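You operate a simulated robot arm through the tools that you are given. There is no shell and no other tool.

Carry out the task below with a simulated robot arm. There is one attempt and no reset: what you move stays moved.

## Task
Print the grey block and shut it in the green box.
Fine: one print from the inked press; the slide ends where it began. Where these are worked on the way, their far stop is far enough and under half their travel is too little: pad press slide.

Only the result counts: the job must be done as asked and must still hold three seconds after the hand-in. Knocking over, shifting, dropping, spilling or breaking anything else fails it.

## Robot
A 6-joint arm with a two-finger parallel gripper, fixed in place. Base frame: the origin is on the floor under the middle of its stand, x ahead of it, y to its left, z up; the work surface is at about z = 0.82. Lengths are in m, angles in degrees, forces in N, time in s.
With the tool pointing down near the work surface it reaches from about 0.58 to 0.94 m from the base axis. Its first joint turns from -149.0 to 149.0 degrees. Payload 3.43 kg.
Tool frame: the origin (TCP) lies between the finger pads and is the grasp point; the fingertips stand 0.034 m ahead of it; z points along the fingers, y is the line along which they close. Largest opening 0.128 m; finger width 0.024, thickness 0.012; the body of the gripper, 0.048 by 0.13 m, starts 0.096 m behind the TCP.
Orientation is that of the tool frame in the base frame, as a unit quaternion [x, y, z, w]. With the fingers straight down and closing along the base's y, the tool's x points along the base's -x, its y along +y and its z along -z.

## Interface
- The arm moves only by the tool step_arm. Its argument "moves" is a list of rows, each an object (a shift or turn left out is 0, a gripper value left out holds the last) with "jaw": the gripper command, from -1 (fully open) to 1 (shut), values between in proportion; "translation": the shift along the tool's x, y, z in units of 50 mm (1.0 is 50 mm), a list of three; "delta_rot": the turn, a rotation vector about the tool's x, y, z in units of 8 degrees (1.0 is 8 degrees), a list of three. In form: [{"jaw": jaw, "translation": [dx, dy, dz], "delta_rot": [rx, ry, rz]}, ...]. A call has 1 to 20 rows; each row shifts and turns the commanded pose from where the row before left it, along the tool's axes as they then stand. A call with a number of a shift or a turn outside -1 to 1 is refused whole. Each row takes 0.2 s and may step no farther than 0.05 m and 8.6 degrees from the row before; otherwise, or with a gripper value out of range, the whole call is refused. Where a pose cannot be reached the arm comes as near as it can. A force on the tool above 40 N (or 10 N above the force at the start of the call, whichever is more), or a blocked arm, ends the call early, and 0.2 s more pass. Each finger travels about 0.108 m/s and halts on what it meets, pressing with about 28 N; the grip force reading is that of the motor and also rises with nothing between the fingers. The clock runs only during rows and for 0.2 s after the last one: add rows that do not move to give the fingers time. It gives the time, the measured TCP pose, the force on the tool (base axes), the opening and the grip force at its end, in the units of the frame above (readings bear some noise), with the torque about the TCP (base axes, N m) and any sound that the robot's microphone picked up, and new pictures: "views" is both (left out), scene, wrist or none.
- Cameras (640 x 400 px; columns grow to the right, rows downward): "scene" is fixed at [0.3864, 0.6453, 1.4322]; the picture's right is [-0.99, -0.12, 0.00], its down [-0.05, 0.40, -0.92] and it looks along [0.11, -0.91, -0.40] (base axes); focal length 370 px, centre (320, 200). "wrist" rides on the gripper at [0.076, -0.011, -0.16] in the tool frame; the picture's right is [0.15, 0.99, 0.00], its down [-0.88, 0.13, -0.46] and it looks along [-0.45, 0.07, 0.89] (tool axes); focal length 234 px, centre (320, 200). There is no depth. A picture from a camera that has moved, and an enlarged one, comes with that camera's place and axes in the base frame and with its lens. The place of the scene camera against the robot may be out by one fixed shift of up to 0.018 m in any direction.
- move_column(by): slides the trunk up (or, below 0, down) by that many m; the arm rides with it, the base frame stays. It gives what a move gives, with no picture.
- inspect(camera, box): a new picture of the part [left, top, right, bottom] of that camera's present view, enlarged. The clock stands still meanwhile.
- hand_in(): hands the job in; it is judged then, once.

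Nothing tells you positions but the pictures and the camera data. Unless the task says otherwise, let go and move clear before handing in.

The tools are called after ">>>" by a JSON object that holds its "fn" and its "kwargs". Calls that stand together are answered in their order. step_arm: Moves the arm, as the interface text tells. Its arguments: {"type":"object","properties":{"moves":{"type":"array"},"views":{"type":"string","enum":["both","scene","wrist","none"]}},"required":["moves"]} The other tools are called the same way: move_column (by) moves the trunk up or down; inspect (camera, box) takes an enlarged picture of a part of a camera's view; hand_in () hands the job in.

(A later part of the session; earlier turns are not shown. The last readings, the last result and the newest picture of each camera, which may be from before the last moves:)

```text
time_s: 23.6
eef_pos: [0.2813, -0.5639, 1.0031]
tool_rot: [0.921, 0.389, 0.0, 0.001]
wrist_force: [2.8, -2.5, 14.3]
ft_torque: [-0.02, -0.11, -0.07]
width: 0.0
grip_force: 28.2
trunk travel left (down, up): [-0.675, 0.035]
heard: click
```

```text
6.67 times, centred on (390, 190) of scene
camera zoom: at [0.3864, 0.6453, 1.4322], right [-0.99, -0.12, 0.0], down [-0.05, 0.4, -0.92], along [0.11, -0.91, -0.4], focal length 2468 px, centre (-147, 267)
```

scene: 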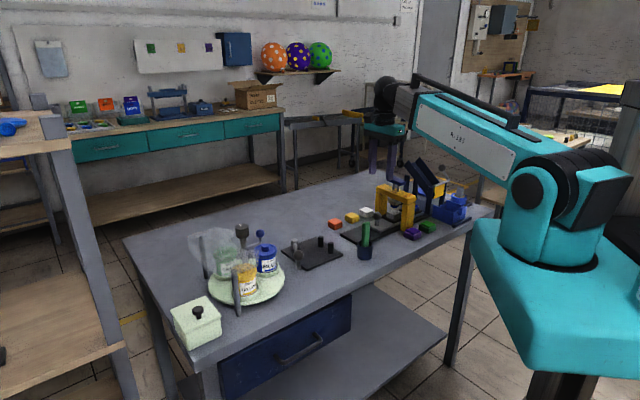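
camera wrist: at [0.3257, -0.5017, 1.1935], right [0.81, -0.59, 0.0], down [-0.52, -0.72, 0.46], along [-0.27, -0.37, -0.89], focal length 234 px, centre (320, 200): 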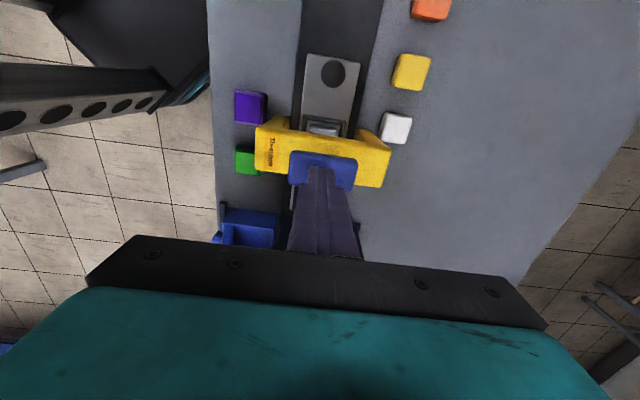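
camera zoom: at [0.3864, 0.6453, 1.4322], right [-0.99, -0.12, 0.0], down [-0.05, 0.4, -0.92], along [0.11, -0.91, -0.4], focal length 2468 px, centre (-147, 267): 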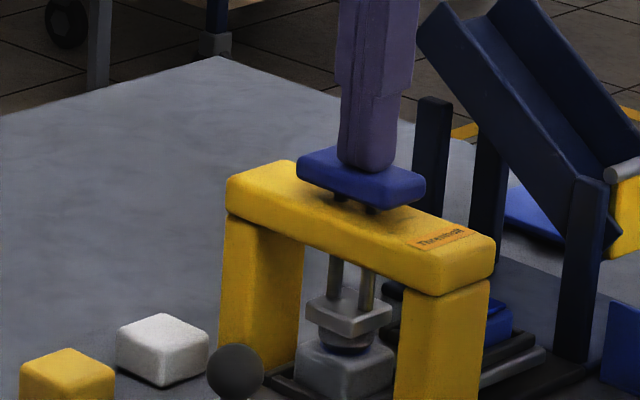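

The click came again with the pad down on the grey block. I'll lift off and check the block for a print.

>>> {"fn": "step_arm", "kwargs": {"moves": [{"jaw": 1, "translation": [0, 0, -0.3]}, {"jaw": 1, "translation": [0, 0, -0.7]}, {"jaw": 1}], "views": "none"}}

>>> {"fn": "inspect", "kwargs": {"camera": "scene", "box": [350, 160, 430, 220]}}

```text
time_s: 24.4
eef_pos: [0.2801, -0.563, 1.0531]
tool_rot: [0.922, 0.388, 0.0, 0.001]
wrist_force: [0.7, -0.4, 0.2]
ft_torque: [0.0, 0.0, 0.02]
width: 0.0
grip_force: 28.2
trunk travel left (down, up): [-0.675, 0.035]
```

```text
6.67 times, centred on (390, 190) of scene
camera zoom: at [0.3864, 0.6453, 1.4322], right [-0.99, -0.12, 0.0], down [-0.05, 0.4, -0.92], along [0.11, -0.91, -0.4], focal length 2468 px, centre (-147, 267)
```

zoom: 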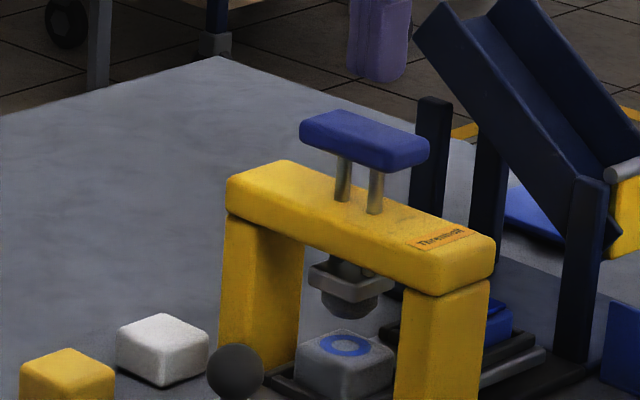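

A clear blue ring is on the grey block and the pad is back up. Next I'll go back to the knob to return the slide.

>>> {"fn": "step_arm", "kwargs": {"moves": [{"jaw": 0, "translation": [0.809, 0.037, 0]}, {"jaw": 0, "translation": [0.809, 0.037, 0]}, {"jaw": 0}, {"jaw": 0, "translation": [0, 0, 0.9]}, {"jaw": 0, "translation": [0, 0, 0.9]}, {"jaw": 0, "translation": [0, 0, 0.9]}, {"jaw": 0, "translation": [0, 0, 0.4]}, {"jaw": 0, "translation": [0, 0, 0.3]}, {"jaw": 0}], "views": "wrist"}}

>>> {"fn": "inspect", "kwargs": {"camera": "wrist", "box": [220, 120, 420, 250]}}

```text
time_s: 26.4
eef_pos: [0.3415, -0.5057, 0.8811]
tool_rot: [0.922, 0.388, 0.0, -0.001]
wrist_force: [-0.1, 0.7, 0.1]
ft_torque: [0.01, 0.0, -0.02]
width: 0.064
grip_force: 0.1
trunk travel left (down, up): [-0.675, 0.035]
camera wrist: at [0.3861, -0.4444, 1.0406], right [0.81, -0.59, 0.0], down [-0.52, -0.72, 0.46], along [-0.27, -0.37, -0.89], focal length 234 px, centre (320, 200)
```

wrist: 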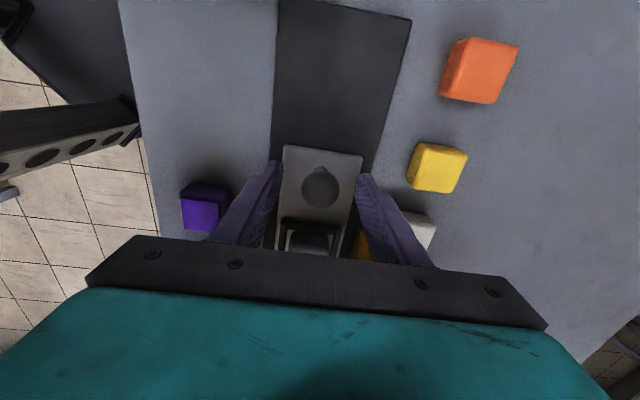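

```text
3.08 times, centred on (320, 185) of wrist
camera zoom: at [0.3861, -0.4444, 1.0406], right [0.81, -0.59, 0.0], down [-0.52, -0.72, 0.46], along [-0.27, -0.37, -0.89], focal length 720 px, centre (320, 246)
```

zoom: 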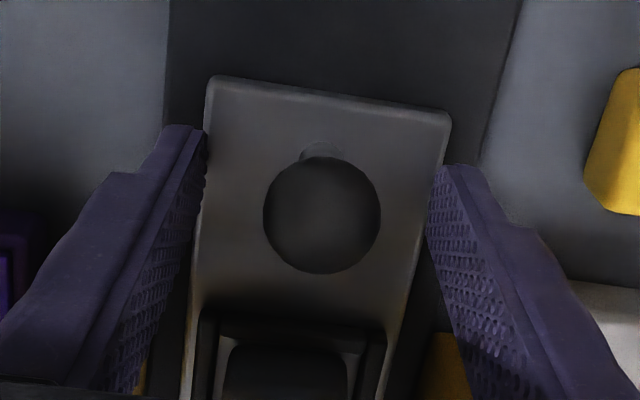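

I'll close on the knob and pull the slide back by 90 mm, then approach the home stop slowly.

>>> {"fn": "step_arm", "kwargs": {"moves": [{"jaw": 1}, {"jaw": 1}, {"jaw": 1}, {"jaw": 1, "translation": [0.1, 0, 0]}, {"jaw": 1, "translation": [0.2, 0.005, 0]}, {"jaw": 1, "translation": [0.2, 0.005, 0]}, {"jaw": 1, "translation": [0.2, 0.005, 0]}, {"jaw": 1, "translation": [0.2, 0.005, 0]}, {"jaw": 1, "translation": [0.2, 0.005, 0]}, {"jaw": 1, "translation": [0.2, 0.005, 0]}, {"jaw": 1, "translation": [0.2, 0, 0]}, {"jaw": 1, "translation": [0.2, 0, 0]}, {"jaw": 1}], "views": "wrist"}}

```text
time_s: 29.2
eef_pos: [0.4022, -0.4479, 0.8814]
tool_rot: [0.922, 0.388, -0.001, -0.001]
wrist_force: [-10.3, 11.6, -26.9]
ft_torque: [0.07, 0.06, 0.01]
width: 0.0292
grip_force: 45.2
trunk travel left (down, up): [-0.675, 0.035]
camera wrist: at [0.446, -0.3858, 1.0409], right [0.81, -0.59, 0.0], down [-0.52, -0.72, 0.45], along [-0.27, -0.37, -0.89], focal length 234 px, centre (320, 200)
```

wrist: 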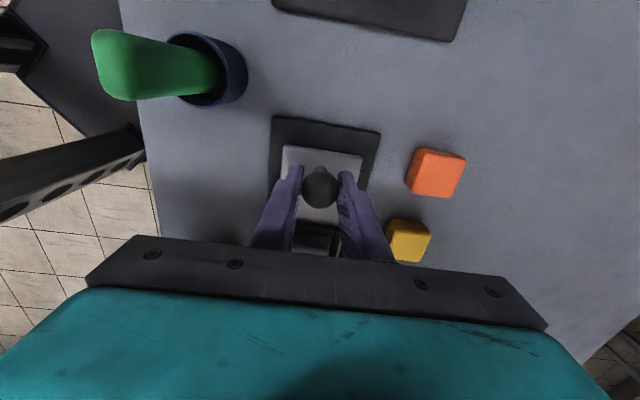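

The slide is nearly home with about 11 mm left, but some sideways and upward load has built up on the grip. I'll relieve that while finishing the last stretch slowly.

>>> {"fn": "step_arm", "kwargs": {"moves": [{"jaw": 1, "translation": [0, -0.04, 0.06]}, {"jaw": 1, "translation": [0.08, 0, 0]}, {"jaw": 1, "translation": [0.08, 0, 0]}, {"jaw": 1}], "views": "none"}}

```text
time_s: 30.2
eef_pos: [0.4068, -0.441, 0.8816]
tool_rot: [0.921, 0.388, 0.001, 0.002]
wrist_force: [4.8, -5.9, 23.0]
ft_torque: [0.2, -0.14, -0.01]
width: 0.0292
grip_force: 44.7
trunk travel left (down, up): [-0.675, 0.035]
```

>>> {"fn": "step_arm", "kwargs": {"moves": [{"jaw": 1, "translation": [0.03, 0.012, -0.028]}, {"jaw": 1, "translation": [0.03, 0, 0]}, {"jaw": 1}], "views": "none"}}

```text
time_s: 31.0
eef_pos: [0.4087, -0.4393, 0.8818]
tool_rot: [0.922, 0.388, 0.0, 0.001]
wrist_force: [10.2, -9.1, 13.9]
ft_torque: [-0.19, -0.09, -0.05]
width: 0.0291
grip_force: 45.1
trunk travel left (down, up): [-0.675, 0.035]
```

>>> {"fn": "step_arm", "kwargs": {"moves": [{"jaw": 1, "translation": [0.03, 0.02, -0.015]}, {"jaw": 1, "translation": [0.03, 0, 0]}, {"jaw": 1}], "views": "none"}}

```text
time_s: 31.8
eef_pos: [0.4098, -0.4393, 0.8816]
tool_rot: [0.922, 0.388, -0.001, 0.0]
wrist_force: [-3.1, -15.3, 10.4]
ft_torque: [0.33, -0.27, -0.11]
width: 0.0291
grip_force: 44.7
trunk travel left (down, up): [-0.675, 0.035]
```

>>> {"fn": "step_arm", "kwargs": {"moves": [{"jaw": 1, "translation": [0.04, 0, 0]}, {"jaw": 1}], "views": "both"}}

>>> {"fn": "inspect", "kwargs": {"camera": "scene", "box": [340, 160, 440, 240]}}

```text
time_s: 32.4
eef_pos: [0.4098, -0.4395, 0.8816]
tool_rot: [0.922, 0.387, -0.002, 0.001]
wrist_force: [-14.6, -27.3, 11.0]
ft_torque: [0.1, -0.16, -0.06]
width: 0.0294
grip_force: 44.8
trunk travel left (down, up): [-0.675, 0.035]
camera wrist: at [0.4545, -0.3764, 1.0403], right [0.81, -0.59, 0.0], down [-0.52, -0.72, 0.46], along [-0.27, -0.37, -0.89], focal length 234 px, centre (320, 200)
```

scene: 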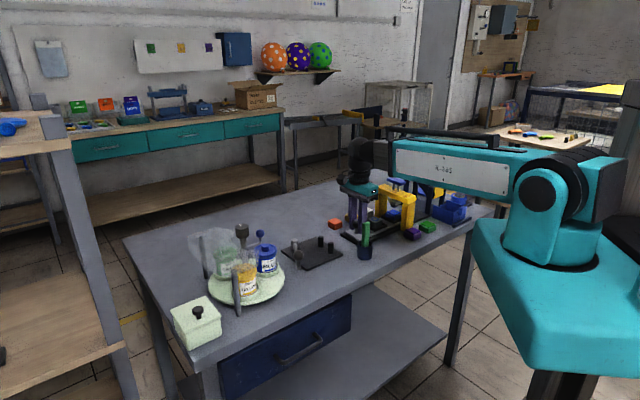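
wrist: 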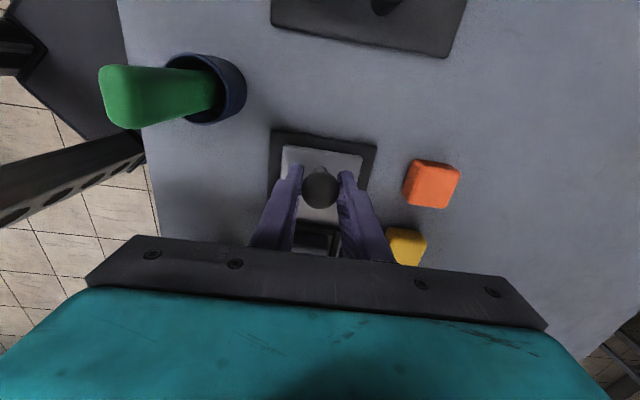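

```text
5.00 times, centred on (390, 200) of scene
camera zoom: at [0.3864, 0.6453, 1.4322], right [-0.99, -0.12, 0.0], down [-0.05, 0.4, -0.92], along [0.11, -0.91, -0.4], focal length 1851 px, centre (-30, 200)
```

zoom: 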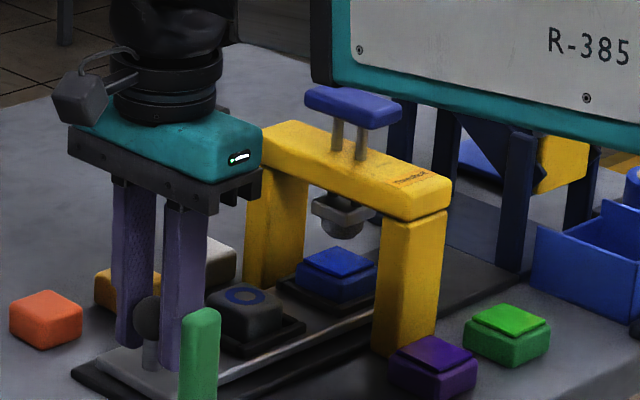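

The slide is back against its home stop at (0.4098, -0.4395), which matches where it began. I'll ease off, release, rise and look at the block from close above.

>>> {"fn": "step_arm", "kwargs": {"moves": [{"jaw": 1, "translation": [-0.07, 0, 0]}, {"jaw": 0}, {"jaw": 0}, {"jaw": 0, "translation": [0, 0, -0.5]}, {"jaw": 0, "translation": [0, 0, -0.9]}, {"jaw": 0, "translation": [-0.8, 0, 0]}, {"jaw": 0, "translation": [-0.8, 0, 0]}, {"jaw": 0}, {"jaw": 0}], "views": "both"}}

>>> {"fn": "inspect", "kwargs": {"camera": "scene", "box": [350, 190, 410, 240]}}

>>> {"fn": "inspect", "kwargs": {"camera": "wrist", "box": [240, 80, 400, 220]}}

```text
time_s: 34.4
eef_pos: [0.3561, -0.4968, 0.9525]
tool_rot: [0.922, 0.388, 0.0, 0.0]
wrist_force: [0.0, -0.5, -0.1]
ft_torque: [0.01, 0.0, 0.0]
width: 0.0637
grip_force: 0.1
trunk travel left (down, up): [-0.675, 0.035]
camera wrist: at [0.4004, -0.4349, 1.1126], right [0.81, -0.59, 0.0], down [-0.52, -0.72, 0.46], along [-0.27, -0.37, -0.89], focal length 234 px, centre (320, 200)
```

scene: 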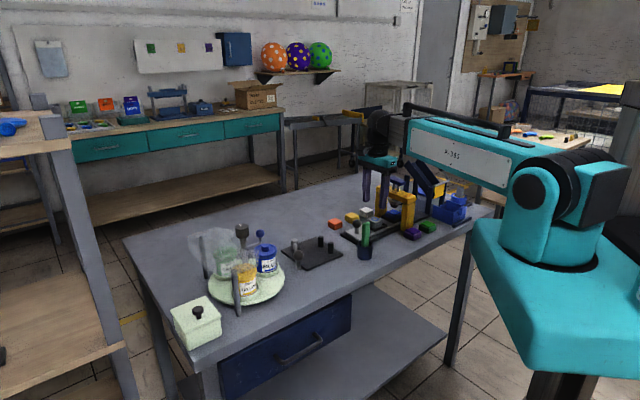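
wrist: 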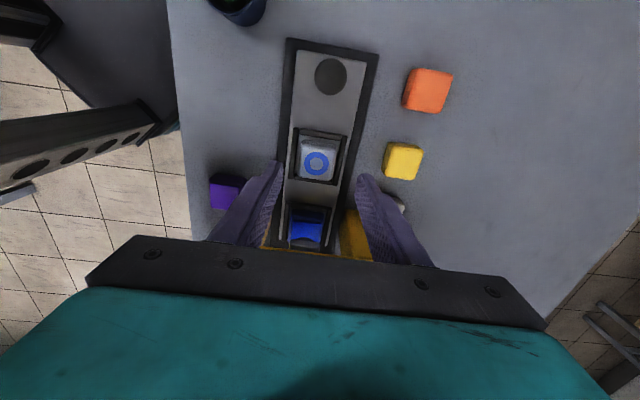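

```text
8.00 times, centred on (380, 215) of scene
camera zoom: at [0.3864, 0.6453, 1.4322], right [-0.99, -0.12, 0.0], down [-0.05, 0.4, -0.92], along [0.11, -0.91, -0.4], focal length 2962 px, centre (-160, 80)
```

zoom: 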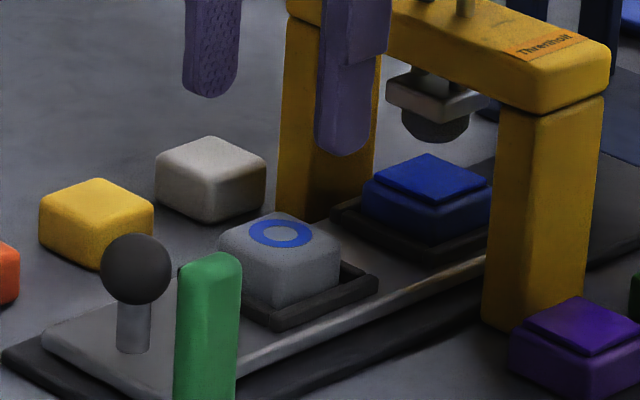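

```text
2.86 times, centred on (320, 150) of wrist
camera zoom: at [0.4004, -0.4349, 1.1126], right [0.81, -0.59, 0.0], down [-0.52, -0.72, 0.46], along [-0.27, -0.37, -0.89], focal length 669 px, centre (320, 343)
```

zoom: 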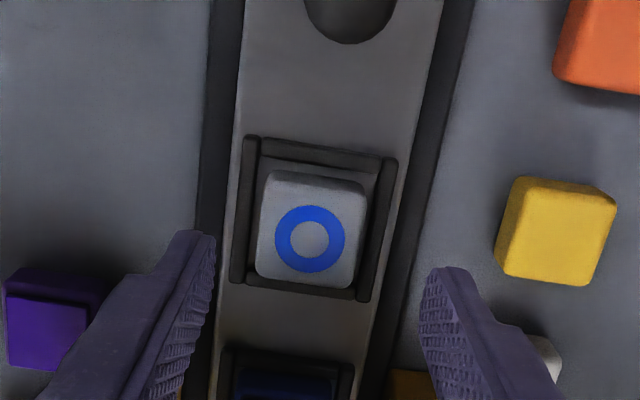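

The print is a clean blue ring. I put the block top centre at (0.3485, -0.500) and z ≈ 0.863, with the nest walls at about 0.848. I'll narrow the jaws to keep clear of the white block, then shift and come down to grip only the upper part of the grey block.

>>> {"fn": "step_arm", "kwargs": {"moves": [{"jaw": 0.156, "translation": [-0.152, -0.052, 0]}, {"jaw": 0.156}, {"jaw": 0.156, "translation": [0, 0, 0.7]}, {"jaw": 0.156, "translation": [0, 0, 0.4]}, {"jaw": 0.156, "translation": [0, 0, 0.13]}, {"jaw": 0.156}], "views": "both"}}

>>> {"fn": "inspect", "kwargs": {"camera": "scene", "box": [350, 190, 410, 240]}}

>>> {"fn": "inspect", "kwargs": {"camera": "wrist", "box": [240, 120, 400, 250]}}

```text
time_s: 35.8
eef_pos: [0.3467, -0.499, 0.8886]
tool_rot: [0.922, 0.388, 0.0, 0.001]
wrist_force: [-0.1, 0.1, -0.9]
ft_torque: [0.01, 0.0, 0.0]
width: 0.0542
grip_force: 0.0
trunk travel left (down, up): [-0.675, 0.035]
camera wrist: at [0.3917, -0.437, 1.0489], right [0.81, -0.59, 0.0], down [-0.52, -0.72, 0.46], along [-0.27, -0.37, -0.89], focal length 234 px, centre (320, 200)
```

scene: 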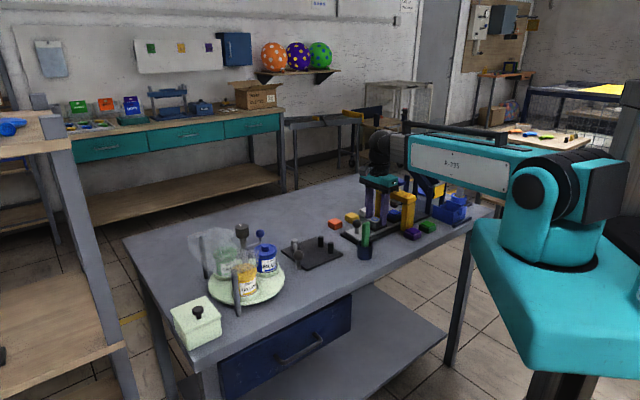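
wrist: 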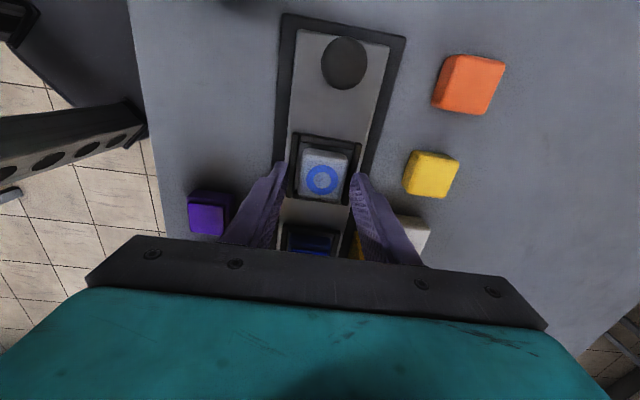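

```text
8.00 times, centred on (380, 215) of scene
camera zoom: at [0.3864, 0.6453, 1.4322], right [-0.99, -0.12, 0.0], down [-0.05, 0.4, -0.92], along [0.11, -0.91, -0.4], focal length 2962 px, centre (-160, 80)
```

zoom: 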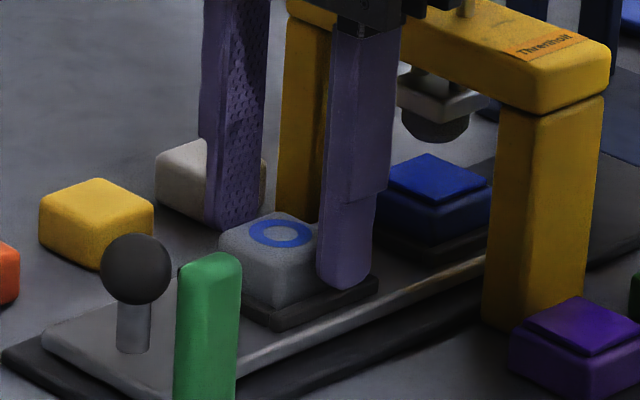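

```text
3.08 times, centred on (320, 185) of wrist
camera zoom: at [0.3917, -0.437, 1.0489], right [0.81, -0.59, 0.0], down [-0.52, -0.72, 0.46], along [-0.27, -0.37, -0.89], focal length 720 px, centre (320, 246)
```

zoom: 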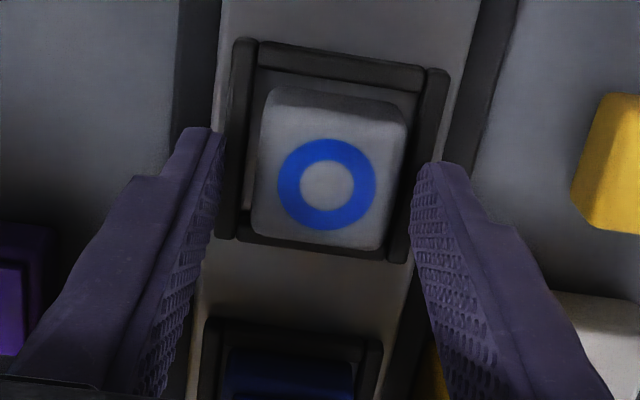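

The fingers straddle the block but sit about 2.5 mm off centre. I'll shift slightly, lower 2 mm more, and close gently.

>>> {"fn": "step_arm", "kwargs": {"moves": [{"jaw": 0.156, "translation": [0, 0.05, 0.04]}, {"jaw": 0.156}, {"jaw": 1}, {"jaw": 1}, {"jaw": 1}], "views": "wrist"}}

>>> {"fn": "inspect", "kwargs": {"camera": "wrist", "box": [240, 120, 400, 250]}}

>>> {"fn": "inspect", "kwargs": {"camera": "scene", "box": [350, 190, 410, 240]}}

```text
time_s: 37.0
eef_pos: [0.3485, -0.5005, 0.8869]
tool_rot: [0.921, 0.389, 0.0, 0.0]
wrist_force: [0.7, 0.9, -0.3]
ft_torque: [0.02, -0.02, -0.02]
width: 0.0386
grip_force: 28.0
trunk travel left (down, up): [-0.675, 0.035]
camera wrist: at [0.3932, -0.4386, 1.0471], right [0.81, -0.59, 0.0], down [-0.52, -0.72, 0.46], along [-0.27, -0.37, -0.89], focal length 234 px, centre (320, 200)
```

wrist: 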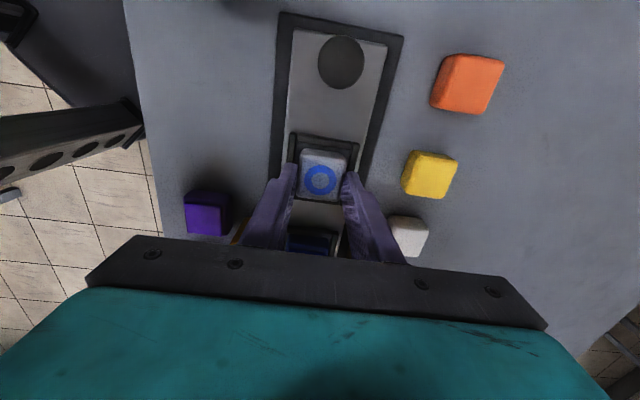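

```text
3.08 times, centred on (320, 185) of wrist
camera zoom: at [0.3932, -0.4386, 1.0471], right [0.81, -0.59, 0.0], down [-0.52, -0.72, 0.46], along [-0.27, -0.37, -0.89], focal length 720 px, centre (320, 246)
```

zoom: 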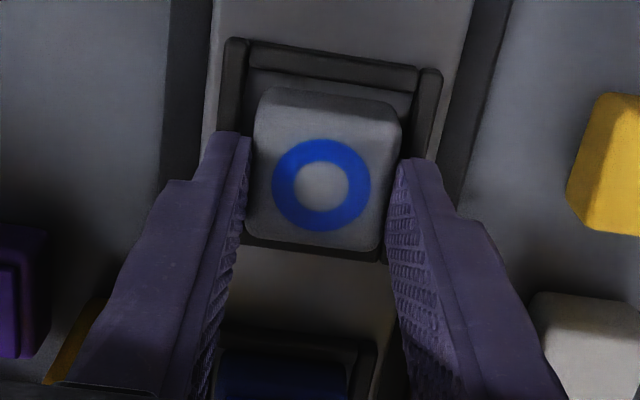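

```text
8.00 times, centred on (380, 215) of scene
camera zoom: at [0.3864, 0.6453, 1.4322], right [-0.99, -0.12, 0.0], down [-0.05, 0.4, -0.92], along [0.11, -0.91, -0.4], focal length 2962 px, centre (-160, 80)
```

zoom: 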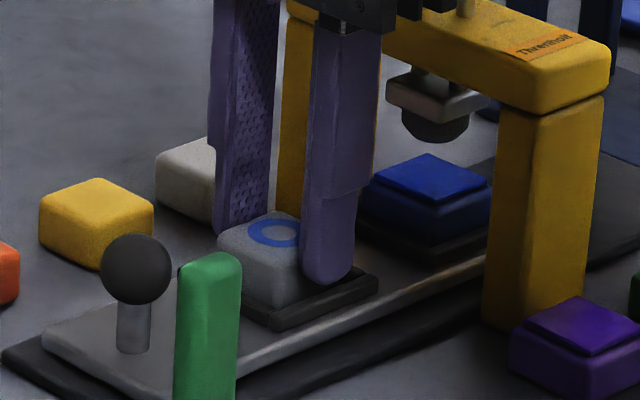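

The grip is good, but the lid has to come off first, so I'll leave the block in its nest for now. I'll release, rise high and go over to the green box near (0.75, 0.03) to look at it.

>>> {"fn": "step_arm", "kwargs": {"moves": [{"jaw": 0.156}, {"jaw": 0.156}, {"jaw": 0.156, "translation": [0, 0, -0.4]}, {"jaw": 0.156, "translation": [0, 0, -0.95]}, {"jaw": 0.156, "translation": [0, 0, -0.95]}, {"jaw": 0.156, "translation": [0, 0, -0.95]}, {"jaw": 0.156, "translation": [0, 0, -0.95]}, {"jaw": 0.156, "translation": [0, 0, -0.95]}, {"jaw": 0.156, "translation": [0, 0, -0.5]}, {"jaw": 0.156}], "views": "wrist"}}

>>> {"fn": "inspect", "kwargs": {"camera": "scene", "box": [350, 180, 430, 240]}}

```text
time_s: 39.2
eef_pos: [0.347, -0.5, 1.1732]
tool_rot: [0.922, 0.388, 0.0, 0.0]
wrist_force: [-0.1, -0.7, 0.3]
ft_torque: [0.01, -0.02, 0.01]
width: 0.0539
grip_force: 0.0
trunk travel left (down, up): [-0.675, 0.035]
camera wrist: at [0.3923, -0.4381, 1.3319], right [0.81, -0.59, 0.0], down [-0.52, -0.72, 0.46], along [-0.27, -0.37, -0.89], focal length 234 px, centre (320, 200)
```

wrist: 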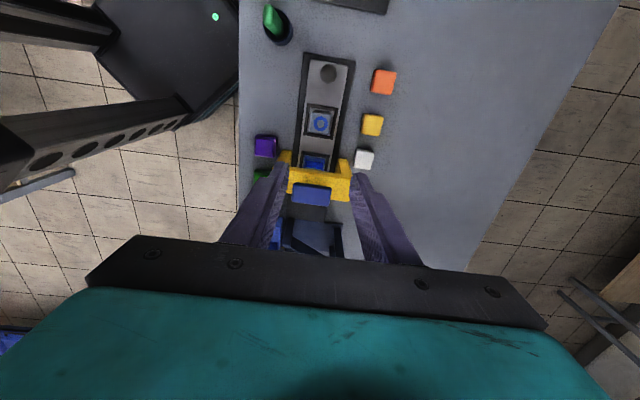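

```text
6.67 times, centred on (390, 210) of scene
camera zoom: at [0.3864, 0.6453, 1.4322], right [-0.99, -0.12, 0.0], down [-0.05, 0.4, -0.92], along [0.11, -0.91, -0.4], focal length 2468 px, centre (-147, 133)
```

zoom: 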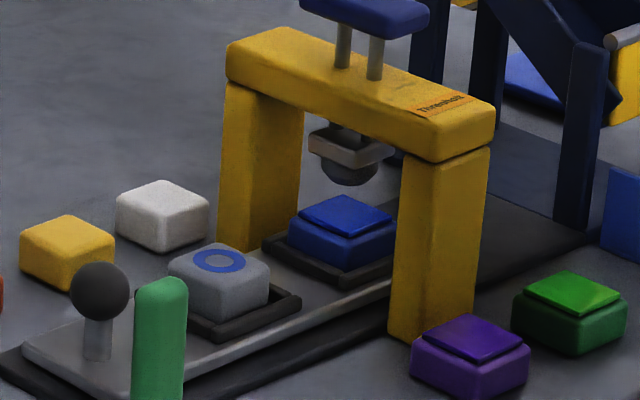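

The block is still seated with its print. I'll travel over to the box at z ≈ 1.17.

>>> {"fn": "step_arm", "kwargs": {"moves": [{"jaw": 0, "translation": [0.923, -0.14, 0]}, {"jaw": 0, "translation": [0.923, -0.14, 0]}, {"jaw": 0, "translation": [0.923, -0.14, 0]}, {"jaw": 0, "translation": [0.923, -0.14, 0]}, {"jaw": 0, "translation": [0.923, -0.14, 0]}, {"jaw": 0, "translation": [0.923, -0.14, 0]}, {"jaw": 0, "translation": [0.923, -0.14, 0]}, {"jaw": 0, "translation": [0.923, -0.14, 0]}, {"jaw": 0, "translation": [0.923, -0.14, 0]}, {"jaw": 0, "translation": [0.923, -0.14, 0]}, {"jaw": 0, "translation": [0.923, -0.14, 0]}, {"jaw": 0, "translation": [0.923, -0.14, 0]}, {"jaw": 0, "translation": [0.923, -0.14, 0]}, {"jaw": 0, "translation": [0.923, -0.14, 0]}, {"jaw": 0}, {"jaw": 0}], "views": "both"}}

```text
time_s: 42.6
eef_pos: [0.7313, 0.0334, 1.17]
tool_rot: [0.922, 0.388, 0.0, 0.0]
wrist_force: [-0.5, -0.5, -0.3]
ft_torque: [-0.02, -0.04, -0.02]
width: 0.0638
grip_force: 0.1
trunk travel left (down, up): [-0.675, 0.035]
camera wrist: at [0.7757, 0.0946, 1.3288], right [0.81, -0.59, 0.0], down [-0.52, -0.72, 0.46], along [-0.27, -0.37, -0.89], focal length 234 px, centre (320, 200)
```

scene: 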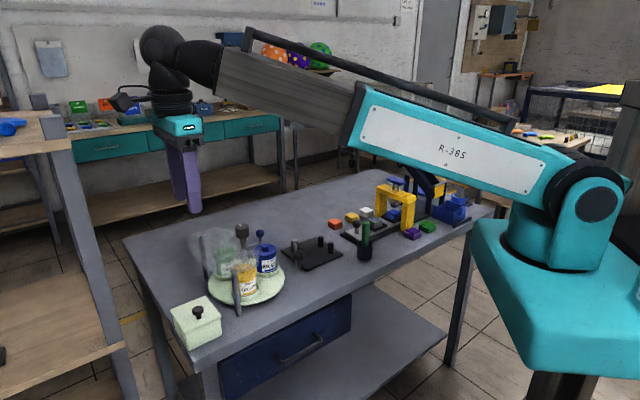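
wrist: 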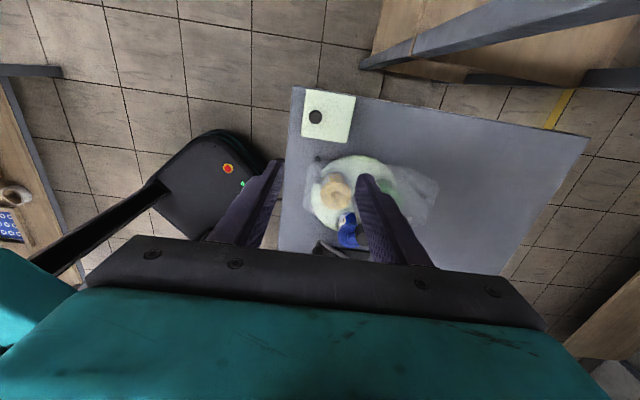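

>>> {"fn": "inspect", "kwargs": {"camera": "wrist", "box": [270, 75, 390, 165]}}

>>> {"fn": "inspect", "kwargs": {"camera": "wrist", "box": [290, 130, 460, 250]}}

>>> {"fn": "inspect", "kwargs": {"camera": "scene", "box": [165, 285, 235, 355]}}

```text
4.44 times, centred on (330, 120) of wrist
camera zoom: at [0.7757, 0.0946, 1.3288], right [0.81, -0.59, 0.0], down [-0.52, -0.72, 0.46], along [-0.27, -0.37, -0.89], focal length 1041 px, centre (276, 556)
```

zoom: 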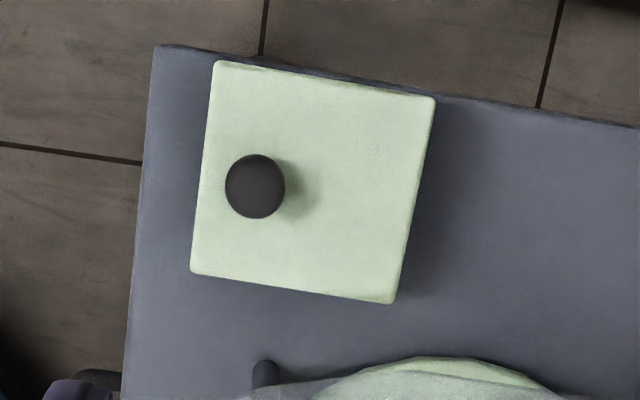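

```text
3.33 times, centred on (375, 190) of wrist
camera zoom: at [0.7757, 0.0946, 1.3288], right [0.81, -0.59, 0.0], down [-0.52, -0.72, 0.46], along [-0.27, -0.37, -0.89], focal length 781 px, centre (137, 233)
```

zoom: 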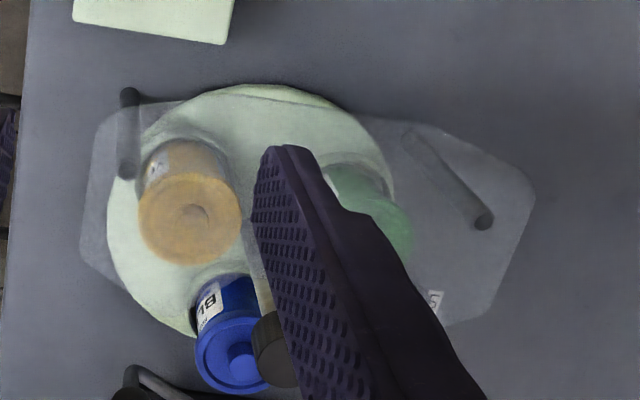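

```text
5.71 times, centred on (200, 320) of scene
camera zoom: at [0.3864, 0.6453, 1.4322], right [-0.99, -0.12, 0.0], down [-0.05, 0.4, -0.92], along [0.11, -0.91, -0.4], focal length 2116 px, centre (1006, -486)
```

zoom: 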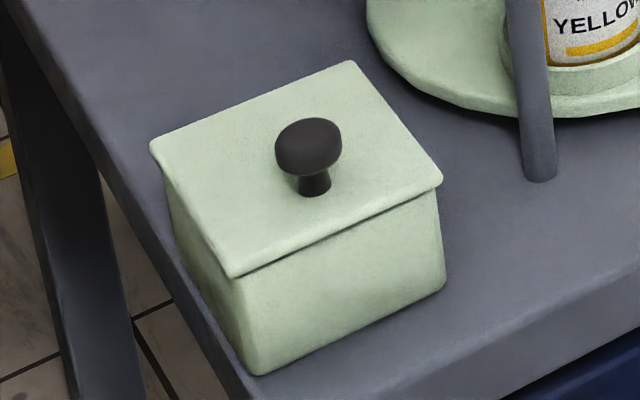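

The lid is about 0.089 × 0.084 m, centred near (0.750, 0.035) with its top at z ≈ 0.872. The knob sits off centre at (0.7345, 0.0515), which suggests a hinged lid with the hinge on the far side. I'll turn the tool 90° so the fingers close along the likely hinge axis, then come over the knob.

>>> {"fn": "step_arm", "kwargs": {"moves": [{"jaw": 0, "delta_rot": [0, 0, -1]}, {"jaw": 0, "delta_rot": [0, 0, -1]}, {"jaw": 0, "delta_rot": [0, 0, -1]}, {"jaw": 0, "delta_rot": [0, 0, -1]}, {"jaw": 0, "delta_rot": [0, 0, -1]}, {"jaw": 0, "delta_rot": [0, 0, -1]}, {"jaw": 0, "delta_rot": [0, 0, -1]}, {"jaw": 0, "delta_rot": [0, 0, -1]}, {"jaw": 0, "delta_rot": [0, 0, -1]}, {"jaw": 0, "delta_rot": [0, 0, -1]}, {"jaw": 0, "delta_rot": [0, 0, -1]}, {"jaw": 0, "delta_rot": [0, 0, -0.25]}, {"jaw": 0, "translation": [0.206, 0.304, 0.6]}, {"jaw": 0, "translation": [0, 0, 0.9]}, {"jaw": 0, "translation": [0, 0, 0.9]}, {"jaw": 0}, {"jaw": 0}], "views": "both"}}

>>> {"fn": "inspect", "kwargs": {"camera": "wrist", "box": [240, 80, 400, 220]}}

```text
time_s: 46.2
eef_pos: [0.7306, 0.0475, 1.0478]
tool_rot: [0.377, 0.926, -0.001, 0.0]
wrist_force: [0.1, 0.2, -0.5]
ft_torque: [0.01, 0.03, 0.0]
width: 0.0642
grip_force: 0.1
trunk travel left (down, up): [-0.675, 0.035]
camera wrist: at [0.6682, 0.0922, 1.2078], right [0.59, 0.81, 0.0], down [0.72, -0.52, 0.46], along [0.37, -0.27, -0.89], focal length 234 px, centre (320, 200)
```

scene: 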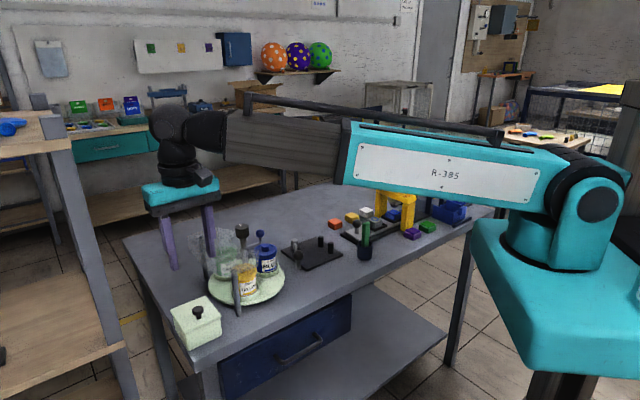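
wrist: 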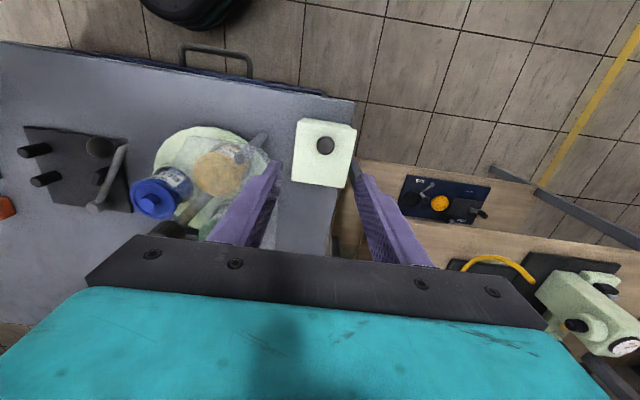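

```text
2.86 times, centred on (320, 150) of wrist
camera zoom: at [0.6682, 0.0922, 1.2078], right [0.59, 0.81, 0.0], down [0.72, -0.52, 0.46], along [0.37, -0.27, -0.89], focal length 669 px, centre (320, 343)
```

zoom: 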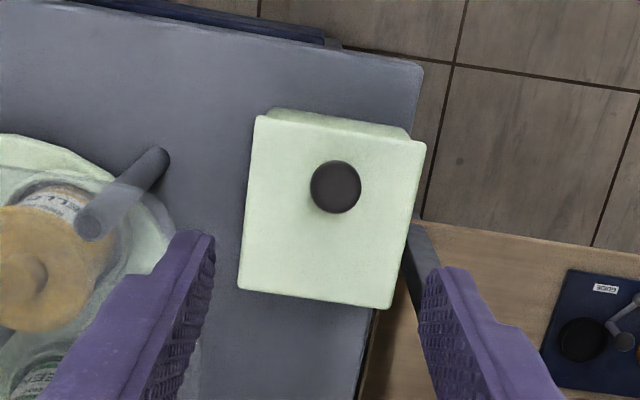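

The knob is at about (0.738, 0.0515). I'll centre over it and go down so the tips stop about 8 mm above the lid.

>>> {"fn": "step_arm", "kwargs": {"moves": [{"jaw": 0, "translation": [-0.06, 0.172, 0]}, {"jaw": 0, "translation": [0, 0, 0.9]}, {"jaw": 0, "translation": [0, 0, 0.9]}, {"jaw": 0, "translation": [0, 0, 0.6]}, {"jaw": 0, "translation": [0, 0, 0.2]}, {"jaw": 0}, {"jaw": 0}], "views": "both"}}

>>> {"fn": "inspect", "kwargs": {"camera": "wrist", "box": [240, 120, 400, 250]}}

>>> {"fn": "inspect", "kwargs": {"camera": "scene", "box": [155, 275, 245, 355]}}

```text
time_s: 47.8
eef_pos: [0.7415, 0.0503, 0.9204]
tool_rot: [0.376, 0.927, 0.0, 0.0]
wrist_force: [0.3, 0.0, 0.1]
ft_torque: [-0.01, 0.0, 0.02]
width: 0.0641
grip_force: 0.0
trunk travel left (down, up): [-0.675, 0.035]
camera wrist: at [0.6786, 0.0963, 1.0794], right [0.59, 0.81, 0.0], down [0.72, -0.52, 0.46], along [0.37, -0.27, -0.89], focal length 234 px, centre (320, 200)
```

scene: 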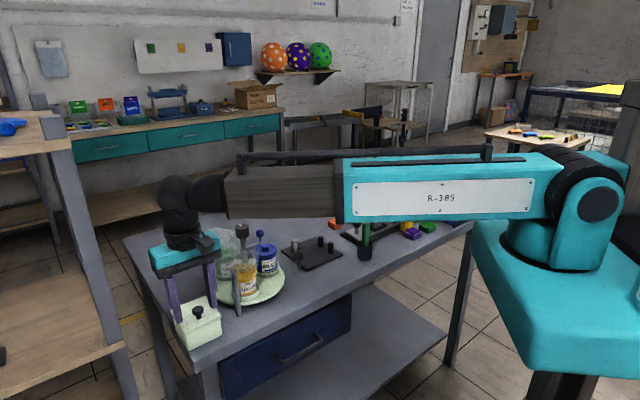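
wrist: 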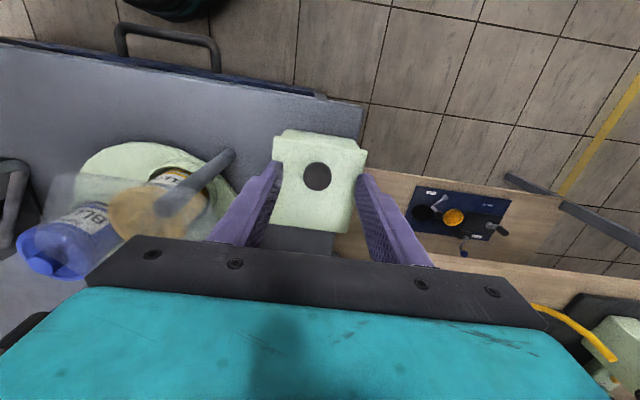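

```text
3.08 times, centred on (320, 185) of wrist
camera zoom: at [0.6786, 0.0963, 1.0794], right [0.59, 0.81, 0.0], down [0.72, -0.52, 0.46], along [0.37, -0.27, -0.89], focal length 720 px, centre (320, 246)
```

zoom: 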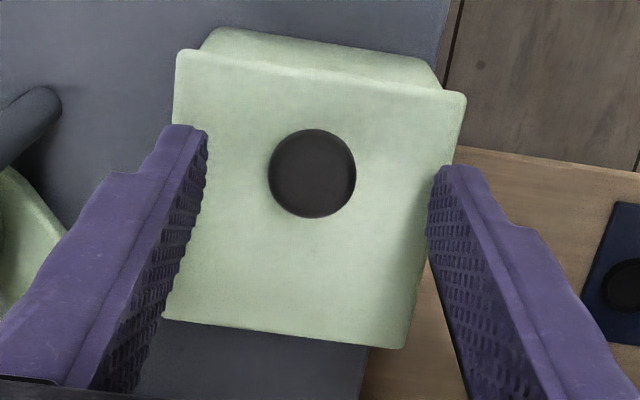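

```text
5.00 times, centred on (200, 315) of scene
camera zoom: at [0.3864, 0.6453, 1.4322], right [-0.99, -0.12, 0.0], down [-0.05, 0.4, -0.92], along [0.11, -0.91, -0.4], focal length 1851 px, centre (920, -375)
```

zoom: 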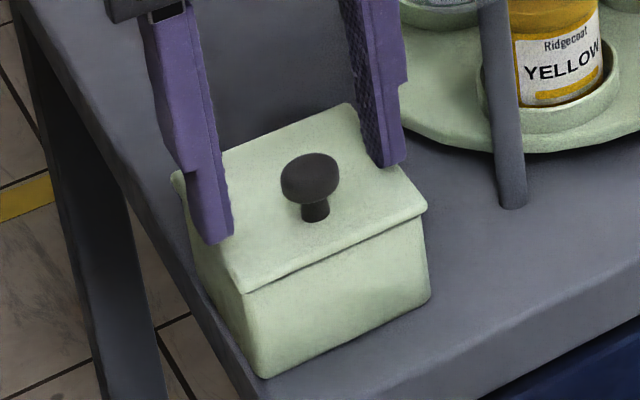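

The knob is centred between the fingers, with its cap at about z 0.887–0.897. I'll lower 8 mm and close on it.

>>> {"fn": "step_arm", "kwargs": {"moves": [{"jaw": 0, "translation": [0, 0, 0.16]}, {"jaw": 0}, {"jaw": 1}, {"jaw": 1}, {"jaw": 1}], "views": "wrist"}}

>>> {"fn": "inspect", "kwargs": {"camera": "scene", "box": [155, 275, 245, 355]}}

```text
time_s: 49.0
eef_pos: [0.7386, 0.0509, 0.9128]
tool_rot: [0.378, 0.926, -0.001, -0.001]
wrist_force: [-14.9, -13.2, -4.4]
ft_torque: [-0.09, 0.48, 0.08]
width: 0.0233
grip_force: 44.7
trunk travel left (down, up): [-0.675, 0.035]
camera wrist: at [0.6771, 0.0948, 1.0724], right [0.59, 0.81, 0.0], down [0.72, -0.52, 0.45], along [0.37, -0.27, -0.89], focal length 234 px, centre (320, 200)
```

wrist: 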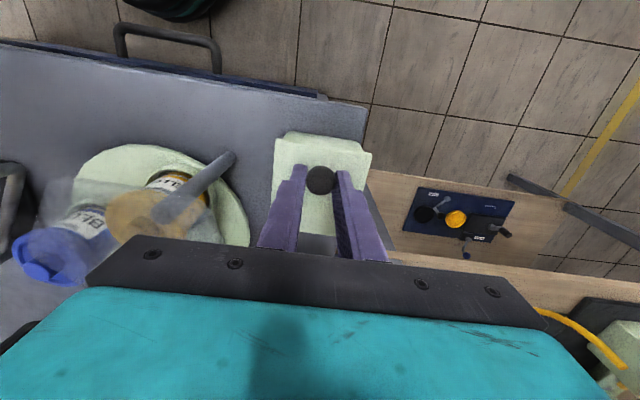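

```text
5.00 times, centred on (200, 315) of scene
camera zoom: at [0.3864, 0.6453, 1.4322], right [-0.99, -0.12, 0.0], down [-0.05, 0.4, -0.92], along [0.11, -0.91, -0.4], focal length 1851 px, centre (920, -375)
```

zoom: 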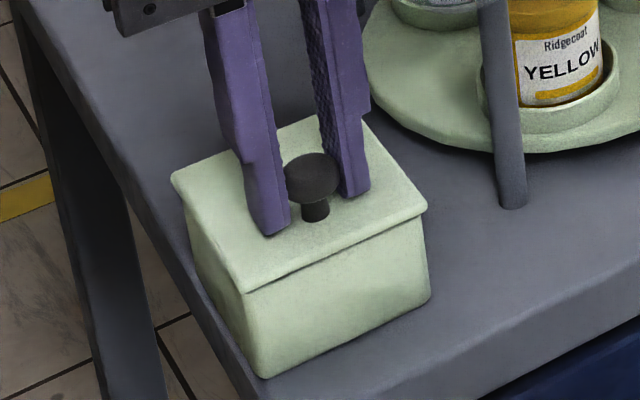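

The knob is gripped at 23 mm, with about 20 N of sideways load from a small offset. I'll shift 1.5 mm to relieve that, then lift slightly to see how the lid moves.

>>> {"fn": "step_arm", "kwargs": {"moves": [{"jaw": 1, "translation": [0, -0.035, 0]}, {"jaw": 1, "translation": [0, 0, -0.06]}, {"jaw": 1, "translation": [0, 0, -0.06]}, {"jaw": 1}], "views": "wrist"}}

>>> {"fn": "inspect", "kwargs": {"camera": "scene", "box": [155, 275, 245, 355]}}

```text
time_s: 50.0
eef_pos: [0.7401, 0.0498, 0.9164]
tool_rot: [0.378, 0.926, -0.001, -0.001]
wrist_force: [-12.1, -21.1, -21.0]
ft_torque: [0.43, 0.87, 0.15]
width: 0.0234
grip_force: 45.2
trunk travel left (down, up): [-0.675, 0.035]
camera wrist: at [0.6778, 0.0941, 1.077], right [0.59, 0.81, 0.0], down [0.72, -0.52, 0.45], along [0.37, -0.27, -0.89], focal length 234 px, centre (320, 200)
```

wrist: 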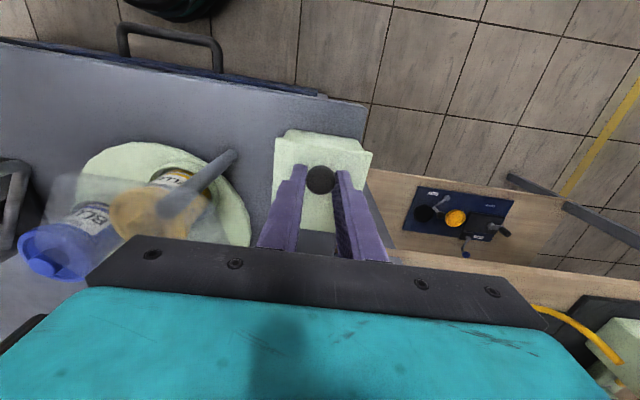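

```text
5.00 times, centred on (200, 315) of scene
camera zoom: at [0.3864, 0.6453, 1.4322], right [-0.99, -0.12, 0.0], down [-0.05, 0.4, -0.92], along [0.11, -0.91, -0.4], focal length 1851 px, centre (920, -375)
```

zoom: 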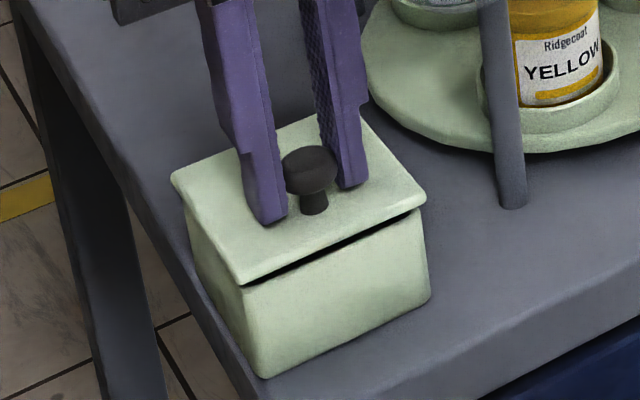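

The lid's front edge rises while its back edge stays down, so it is hinged on the far side. Sideways load remains, so I'll shift a little more to see which way relieves it.

>>> {"fn": "step_arm", "kwargs": {"moves": [{"jaw": 1, "translation": [0, -0.04, 0]}, {"jaw": 1}], "views": "none"}}

```text
time_s: 50.6
eef_pos: [0.7412, 0.048, 0.9178]
tool_rot: [0.377, 0.926, 0.0, 0.001]
wrist_force: [-2.6, -15.3, -19.6]
ft_torque: [0.38, 0.69, 0.12]
width: 0.0235
grip_force: 44.8
trunk travel left (down, up): [-0.675, 0.035]
```

The load is easing, and torque about the finger line shows the knob doesn't pivot freely. I'll tilt the tool together with the lid along its hinge arc, in small steps.

>>> {"fn": "step_arm", "kwargs": {"moves": [{"jaw": 1, "translation": [-0.06, -0.03, 0], "delta_rot": [0, 0.5, 0]}, {"jaw": 1}, {"jaw": 1, "translation": [-0.066, 0, -0.091], "delta_rot": [0, 0.5, 0]}, {"jaw": 1, "translation": [-0.066, 0, -0.091], "delta_rot": [0, 0.5, 0]}, {"jaw": 1}], "views": "wrist"}}

>>> {"fn": "inspect", "kwargs": {"camera": "scene", "box": [155, 275, 245, 355]}}

```text
time_s: 51.8
eef_pos: [0.7471, 0.0426, 0.9295]
tool_rot: [0.375, 0.921, 0.041, -0.096]
wrist_force: [15.6, 0.1, 14.2]
ft_torque: [-0.75, -1.03, -0.08]
width: 0.0237
grip_force: 44.8
trunk travel left (down, up): [-0.675, 0.035]
camera wrist: at [0.7085, 0.0621, 1.1009], right [0.59, 0.81, 0.03], down [0.77, -0.58, 0.26], along [0.23, -0.13, -0.96], focal length 234 px, centre (320, 200)
```

wrist: 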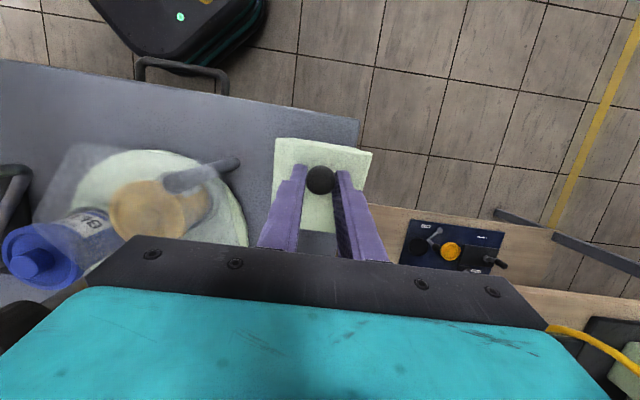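

```text
5.00 times, centred on (200, 315) of scene
camera zoom: at [0.3864, 0.6453, 1.4322], right [-0.99, -0.12, 0.0], down [-0.05, 0.4, -0.92], along [0.11, -0.91, -0.4], focal length 1851 px, centre (920, -375)
```

zoom: 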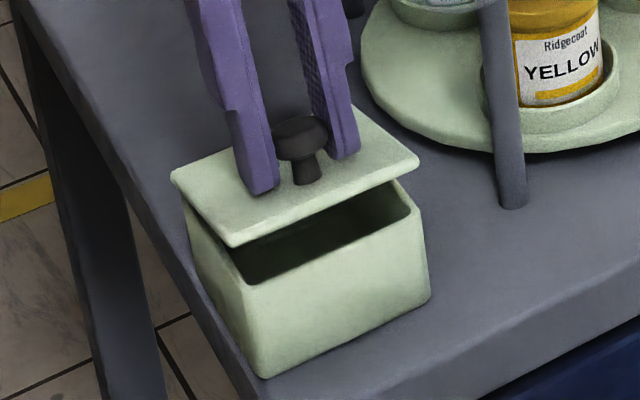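

The lid opens cleanly about its far edge and is now at about 15°. I'll relax the grip loads slightly, then continue along the arc.

>>> {"fn": "step_arm", "kwargs": {"moves": [{"jaw": 1, "translation": [-0.02, 0.025, -0.02], "delta_rot": [0, -0.2, 0]}, {"jaw": 1}], "views": "none"}}

```text
time_s: 52.4
eef_pos: [0.7469, 0.0435, 0.9276]
tool_rot: [0.375, 0.922, 0.034, -0.087]
wrist_force: [-5.5, 9.2, -5.6]
ft_torque: [0.71, 0.38, -0.04]
width: 0.0235
grip_force: 44.8
trunk travel left (down, up): [-0.675, 0.035]
```

>>> {"fn": "step_arm", "kwargs": {"moves": [{"jaw": 1, "translation": [-0.066, 0, -0.091], "delta_rot": [0, 0.5, 0]}, {"jaw": 1, "translation": [-0.066, 0, -0.091], "delta_rot": [0, 0.5, 0]}, {"jaw": 1}], "views": "none"}}

>>> {"fn": "inspect", "kwargs": {"camera": "scene", "box": [155, 275, 245, 355]}}

```text
time_s: 53.2
eef_pos: [0.7518, 0.0358, 0.9371]
tool_rot: [0.372, 0.914, 0.06, -0.149]
wrist_force: [-13.4, 6.4, -11.2]
ft_torque: [0.95, 0.95, 0.03]
width: 0.0234
grip_force: 45.2
trunk travel left (down, up): [-0.675, 0.035]
```

```text
5.00 times, centred on (200, 315) of scene
camera zoom: at [0.3864, 0.6453, 1.4322], right [-0.99, -0.12, 0.0], down [-0.05, 0.4, -0.92], along [0.11, -0.91, -0.4], focal length 1851 px, centre (920, -375)
```

zoom: 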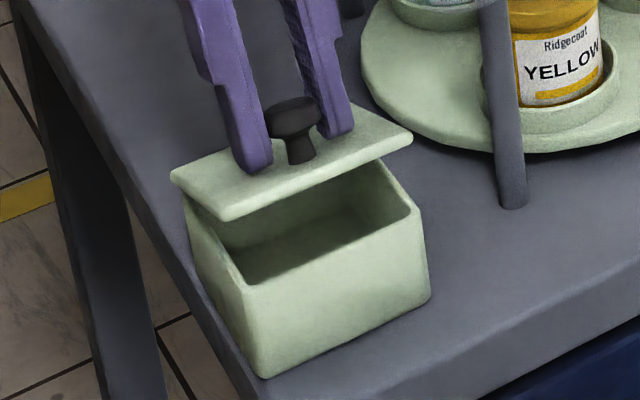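

>>> {"fn": "step_arm", "kwargs": {"moves": [{"jaw": 1, "translation": [-0.01, -0.01, 0], "delta_rot": [0, 0.3, 0]}, {"jaw": 1, "translation": [-0.07, 0, -0.091], "delta_rot": [0, 0.5, 0]}, {"jaw": 1, "translation": [-0.07, 0, -0.091], "delta_rot": [0, 0.5, 0]}, {"jaw": 1}], "views": "none"}}

```text
time_s: 54.2
eef_pos: [0.76, 0.0283, 0.9423]
tool_rot: [0.365, 0.897, 0.095, -0.229]
wrist_force: [-1.3, 1.6, 16.9]
ft_torque: [-0.35, -0.32, -0.01]
width: 0.0232
grip_force: 45.4
trunk travel left (down, up): [-0.675, 0.035]
```

>>> {"fn": "step_arm", "kwargs": {"moves": [{"jaw": 1, "translation": [0.01, 0, -0.02]}, {"jaw": 1, "translation": [-0.062, 0, -0.1], "delta_rot": [0, 0.5, 0]}, {"jaw": 1, "translation": [-0.062, 0, -0.1], "delta_rot": [0, 0.5, 0]}, {"jaw": 1}], "views": "both"}}

>>> {"fn": "inspect", "kwargs": {"camera": "scene", "box": [155, 275, 245, 355]}}

```text
time_s: 55.2
eef_pos: [0.7669, 0.0225, 0.9471]
tool_rot: [0.358, 0.879, 0.118, -0.293]
wrist_force: [-12.0, 3.7, -5.3]
ft_torque: [0.69, 0.55, 0.03]
width: 0.0235
grip_force: 45.2
trunk travel left (down, up): [-0.675, 0.035]
camera wrist: at [0.7846, -0.0111, 1.1198], right [0.61, 0.79, 0.09], down [0.79, -0.59, -0.16], along [-0.08, 0.17, -0.98], focal length 234 px, centre (320, 200)
```

scene: 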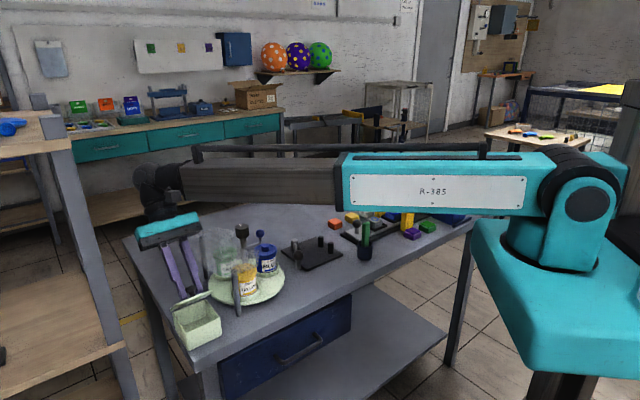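
wrist: 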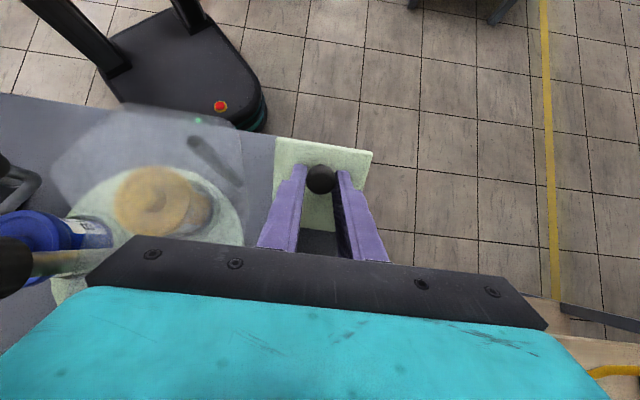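

```text
5.00 times, centred on (200, 315) of scene
camera zoom: at [0.3864, 0.6453, 1.4322], right [-0.99, -0.12, 0.0], down [-0.05, 0.4, -0.92], along [0.11, -0.91, -0.4], focal length 1851 px, centre (920, -375)
```

zoom: 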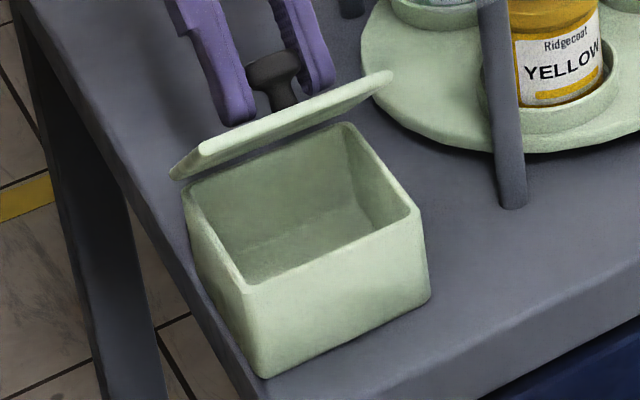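

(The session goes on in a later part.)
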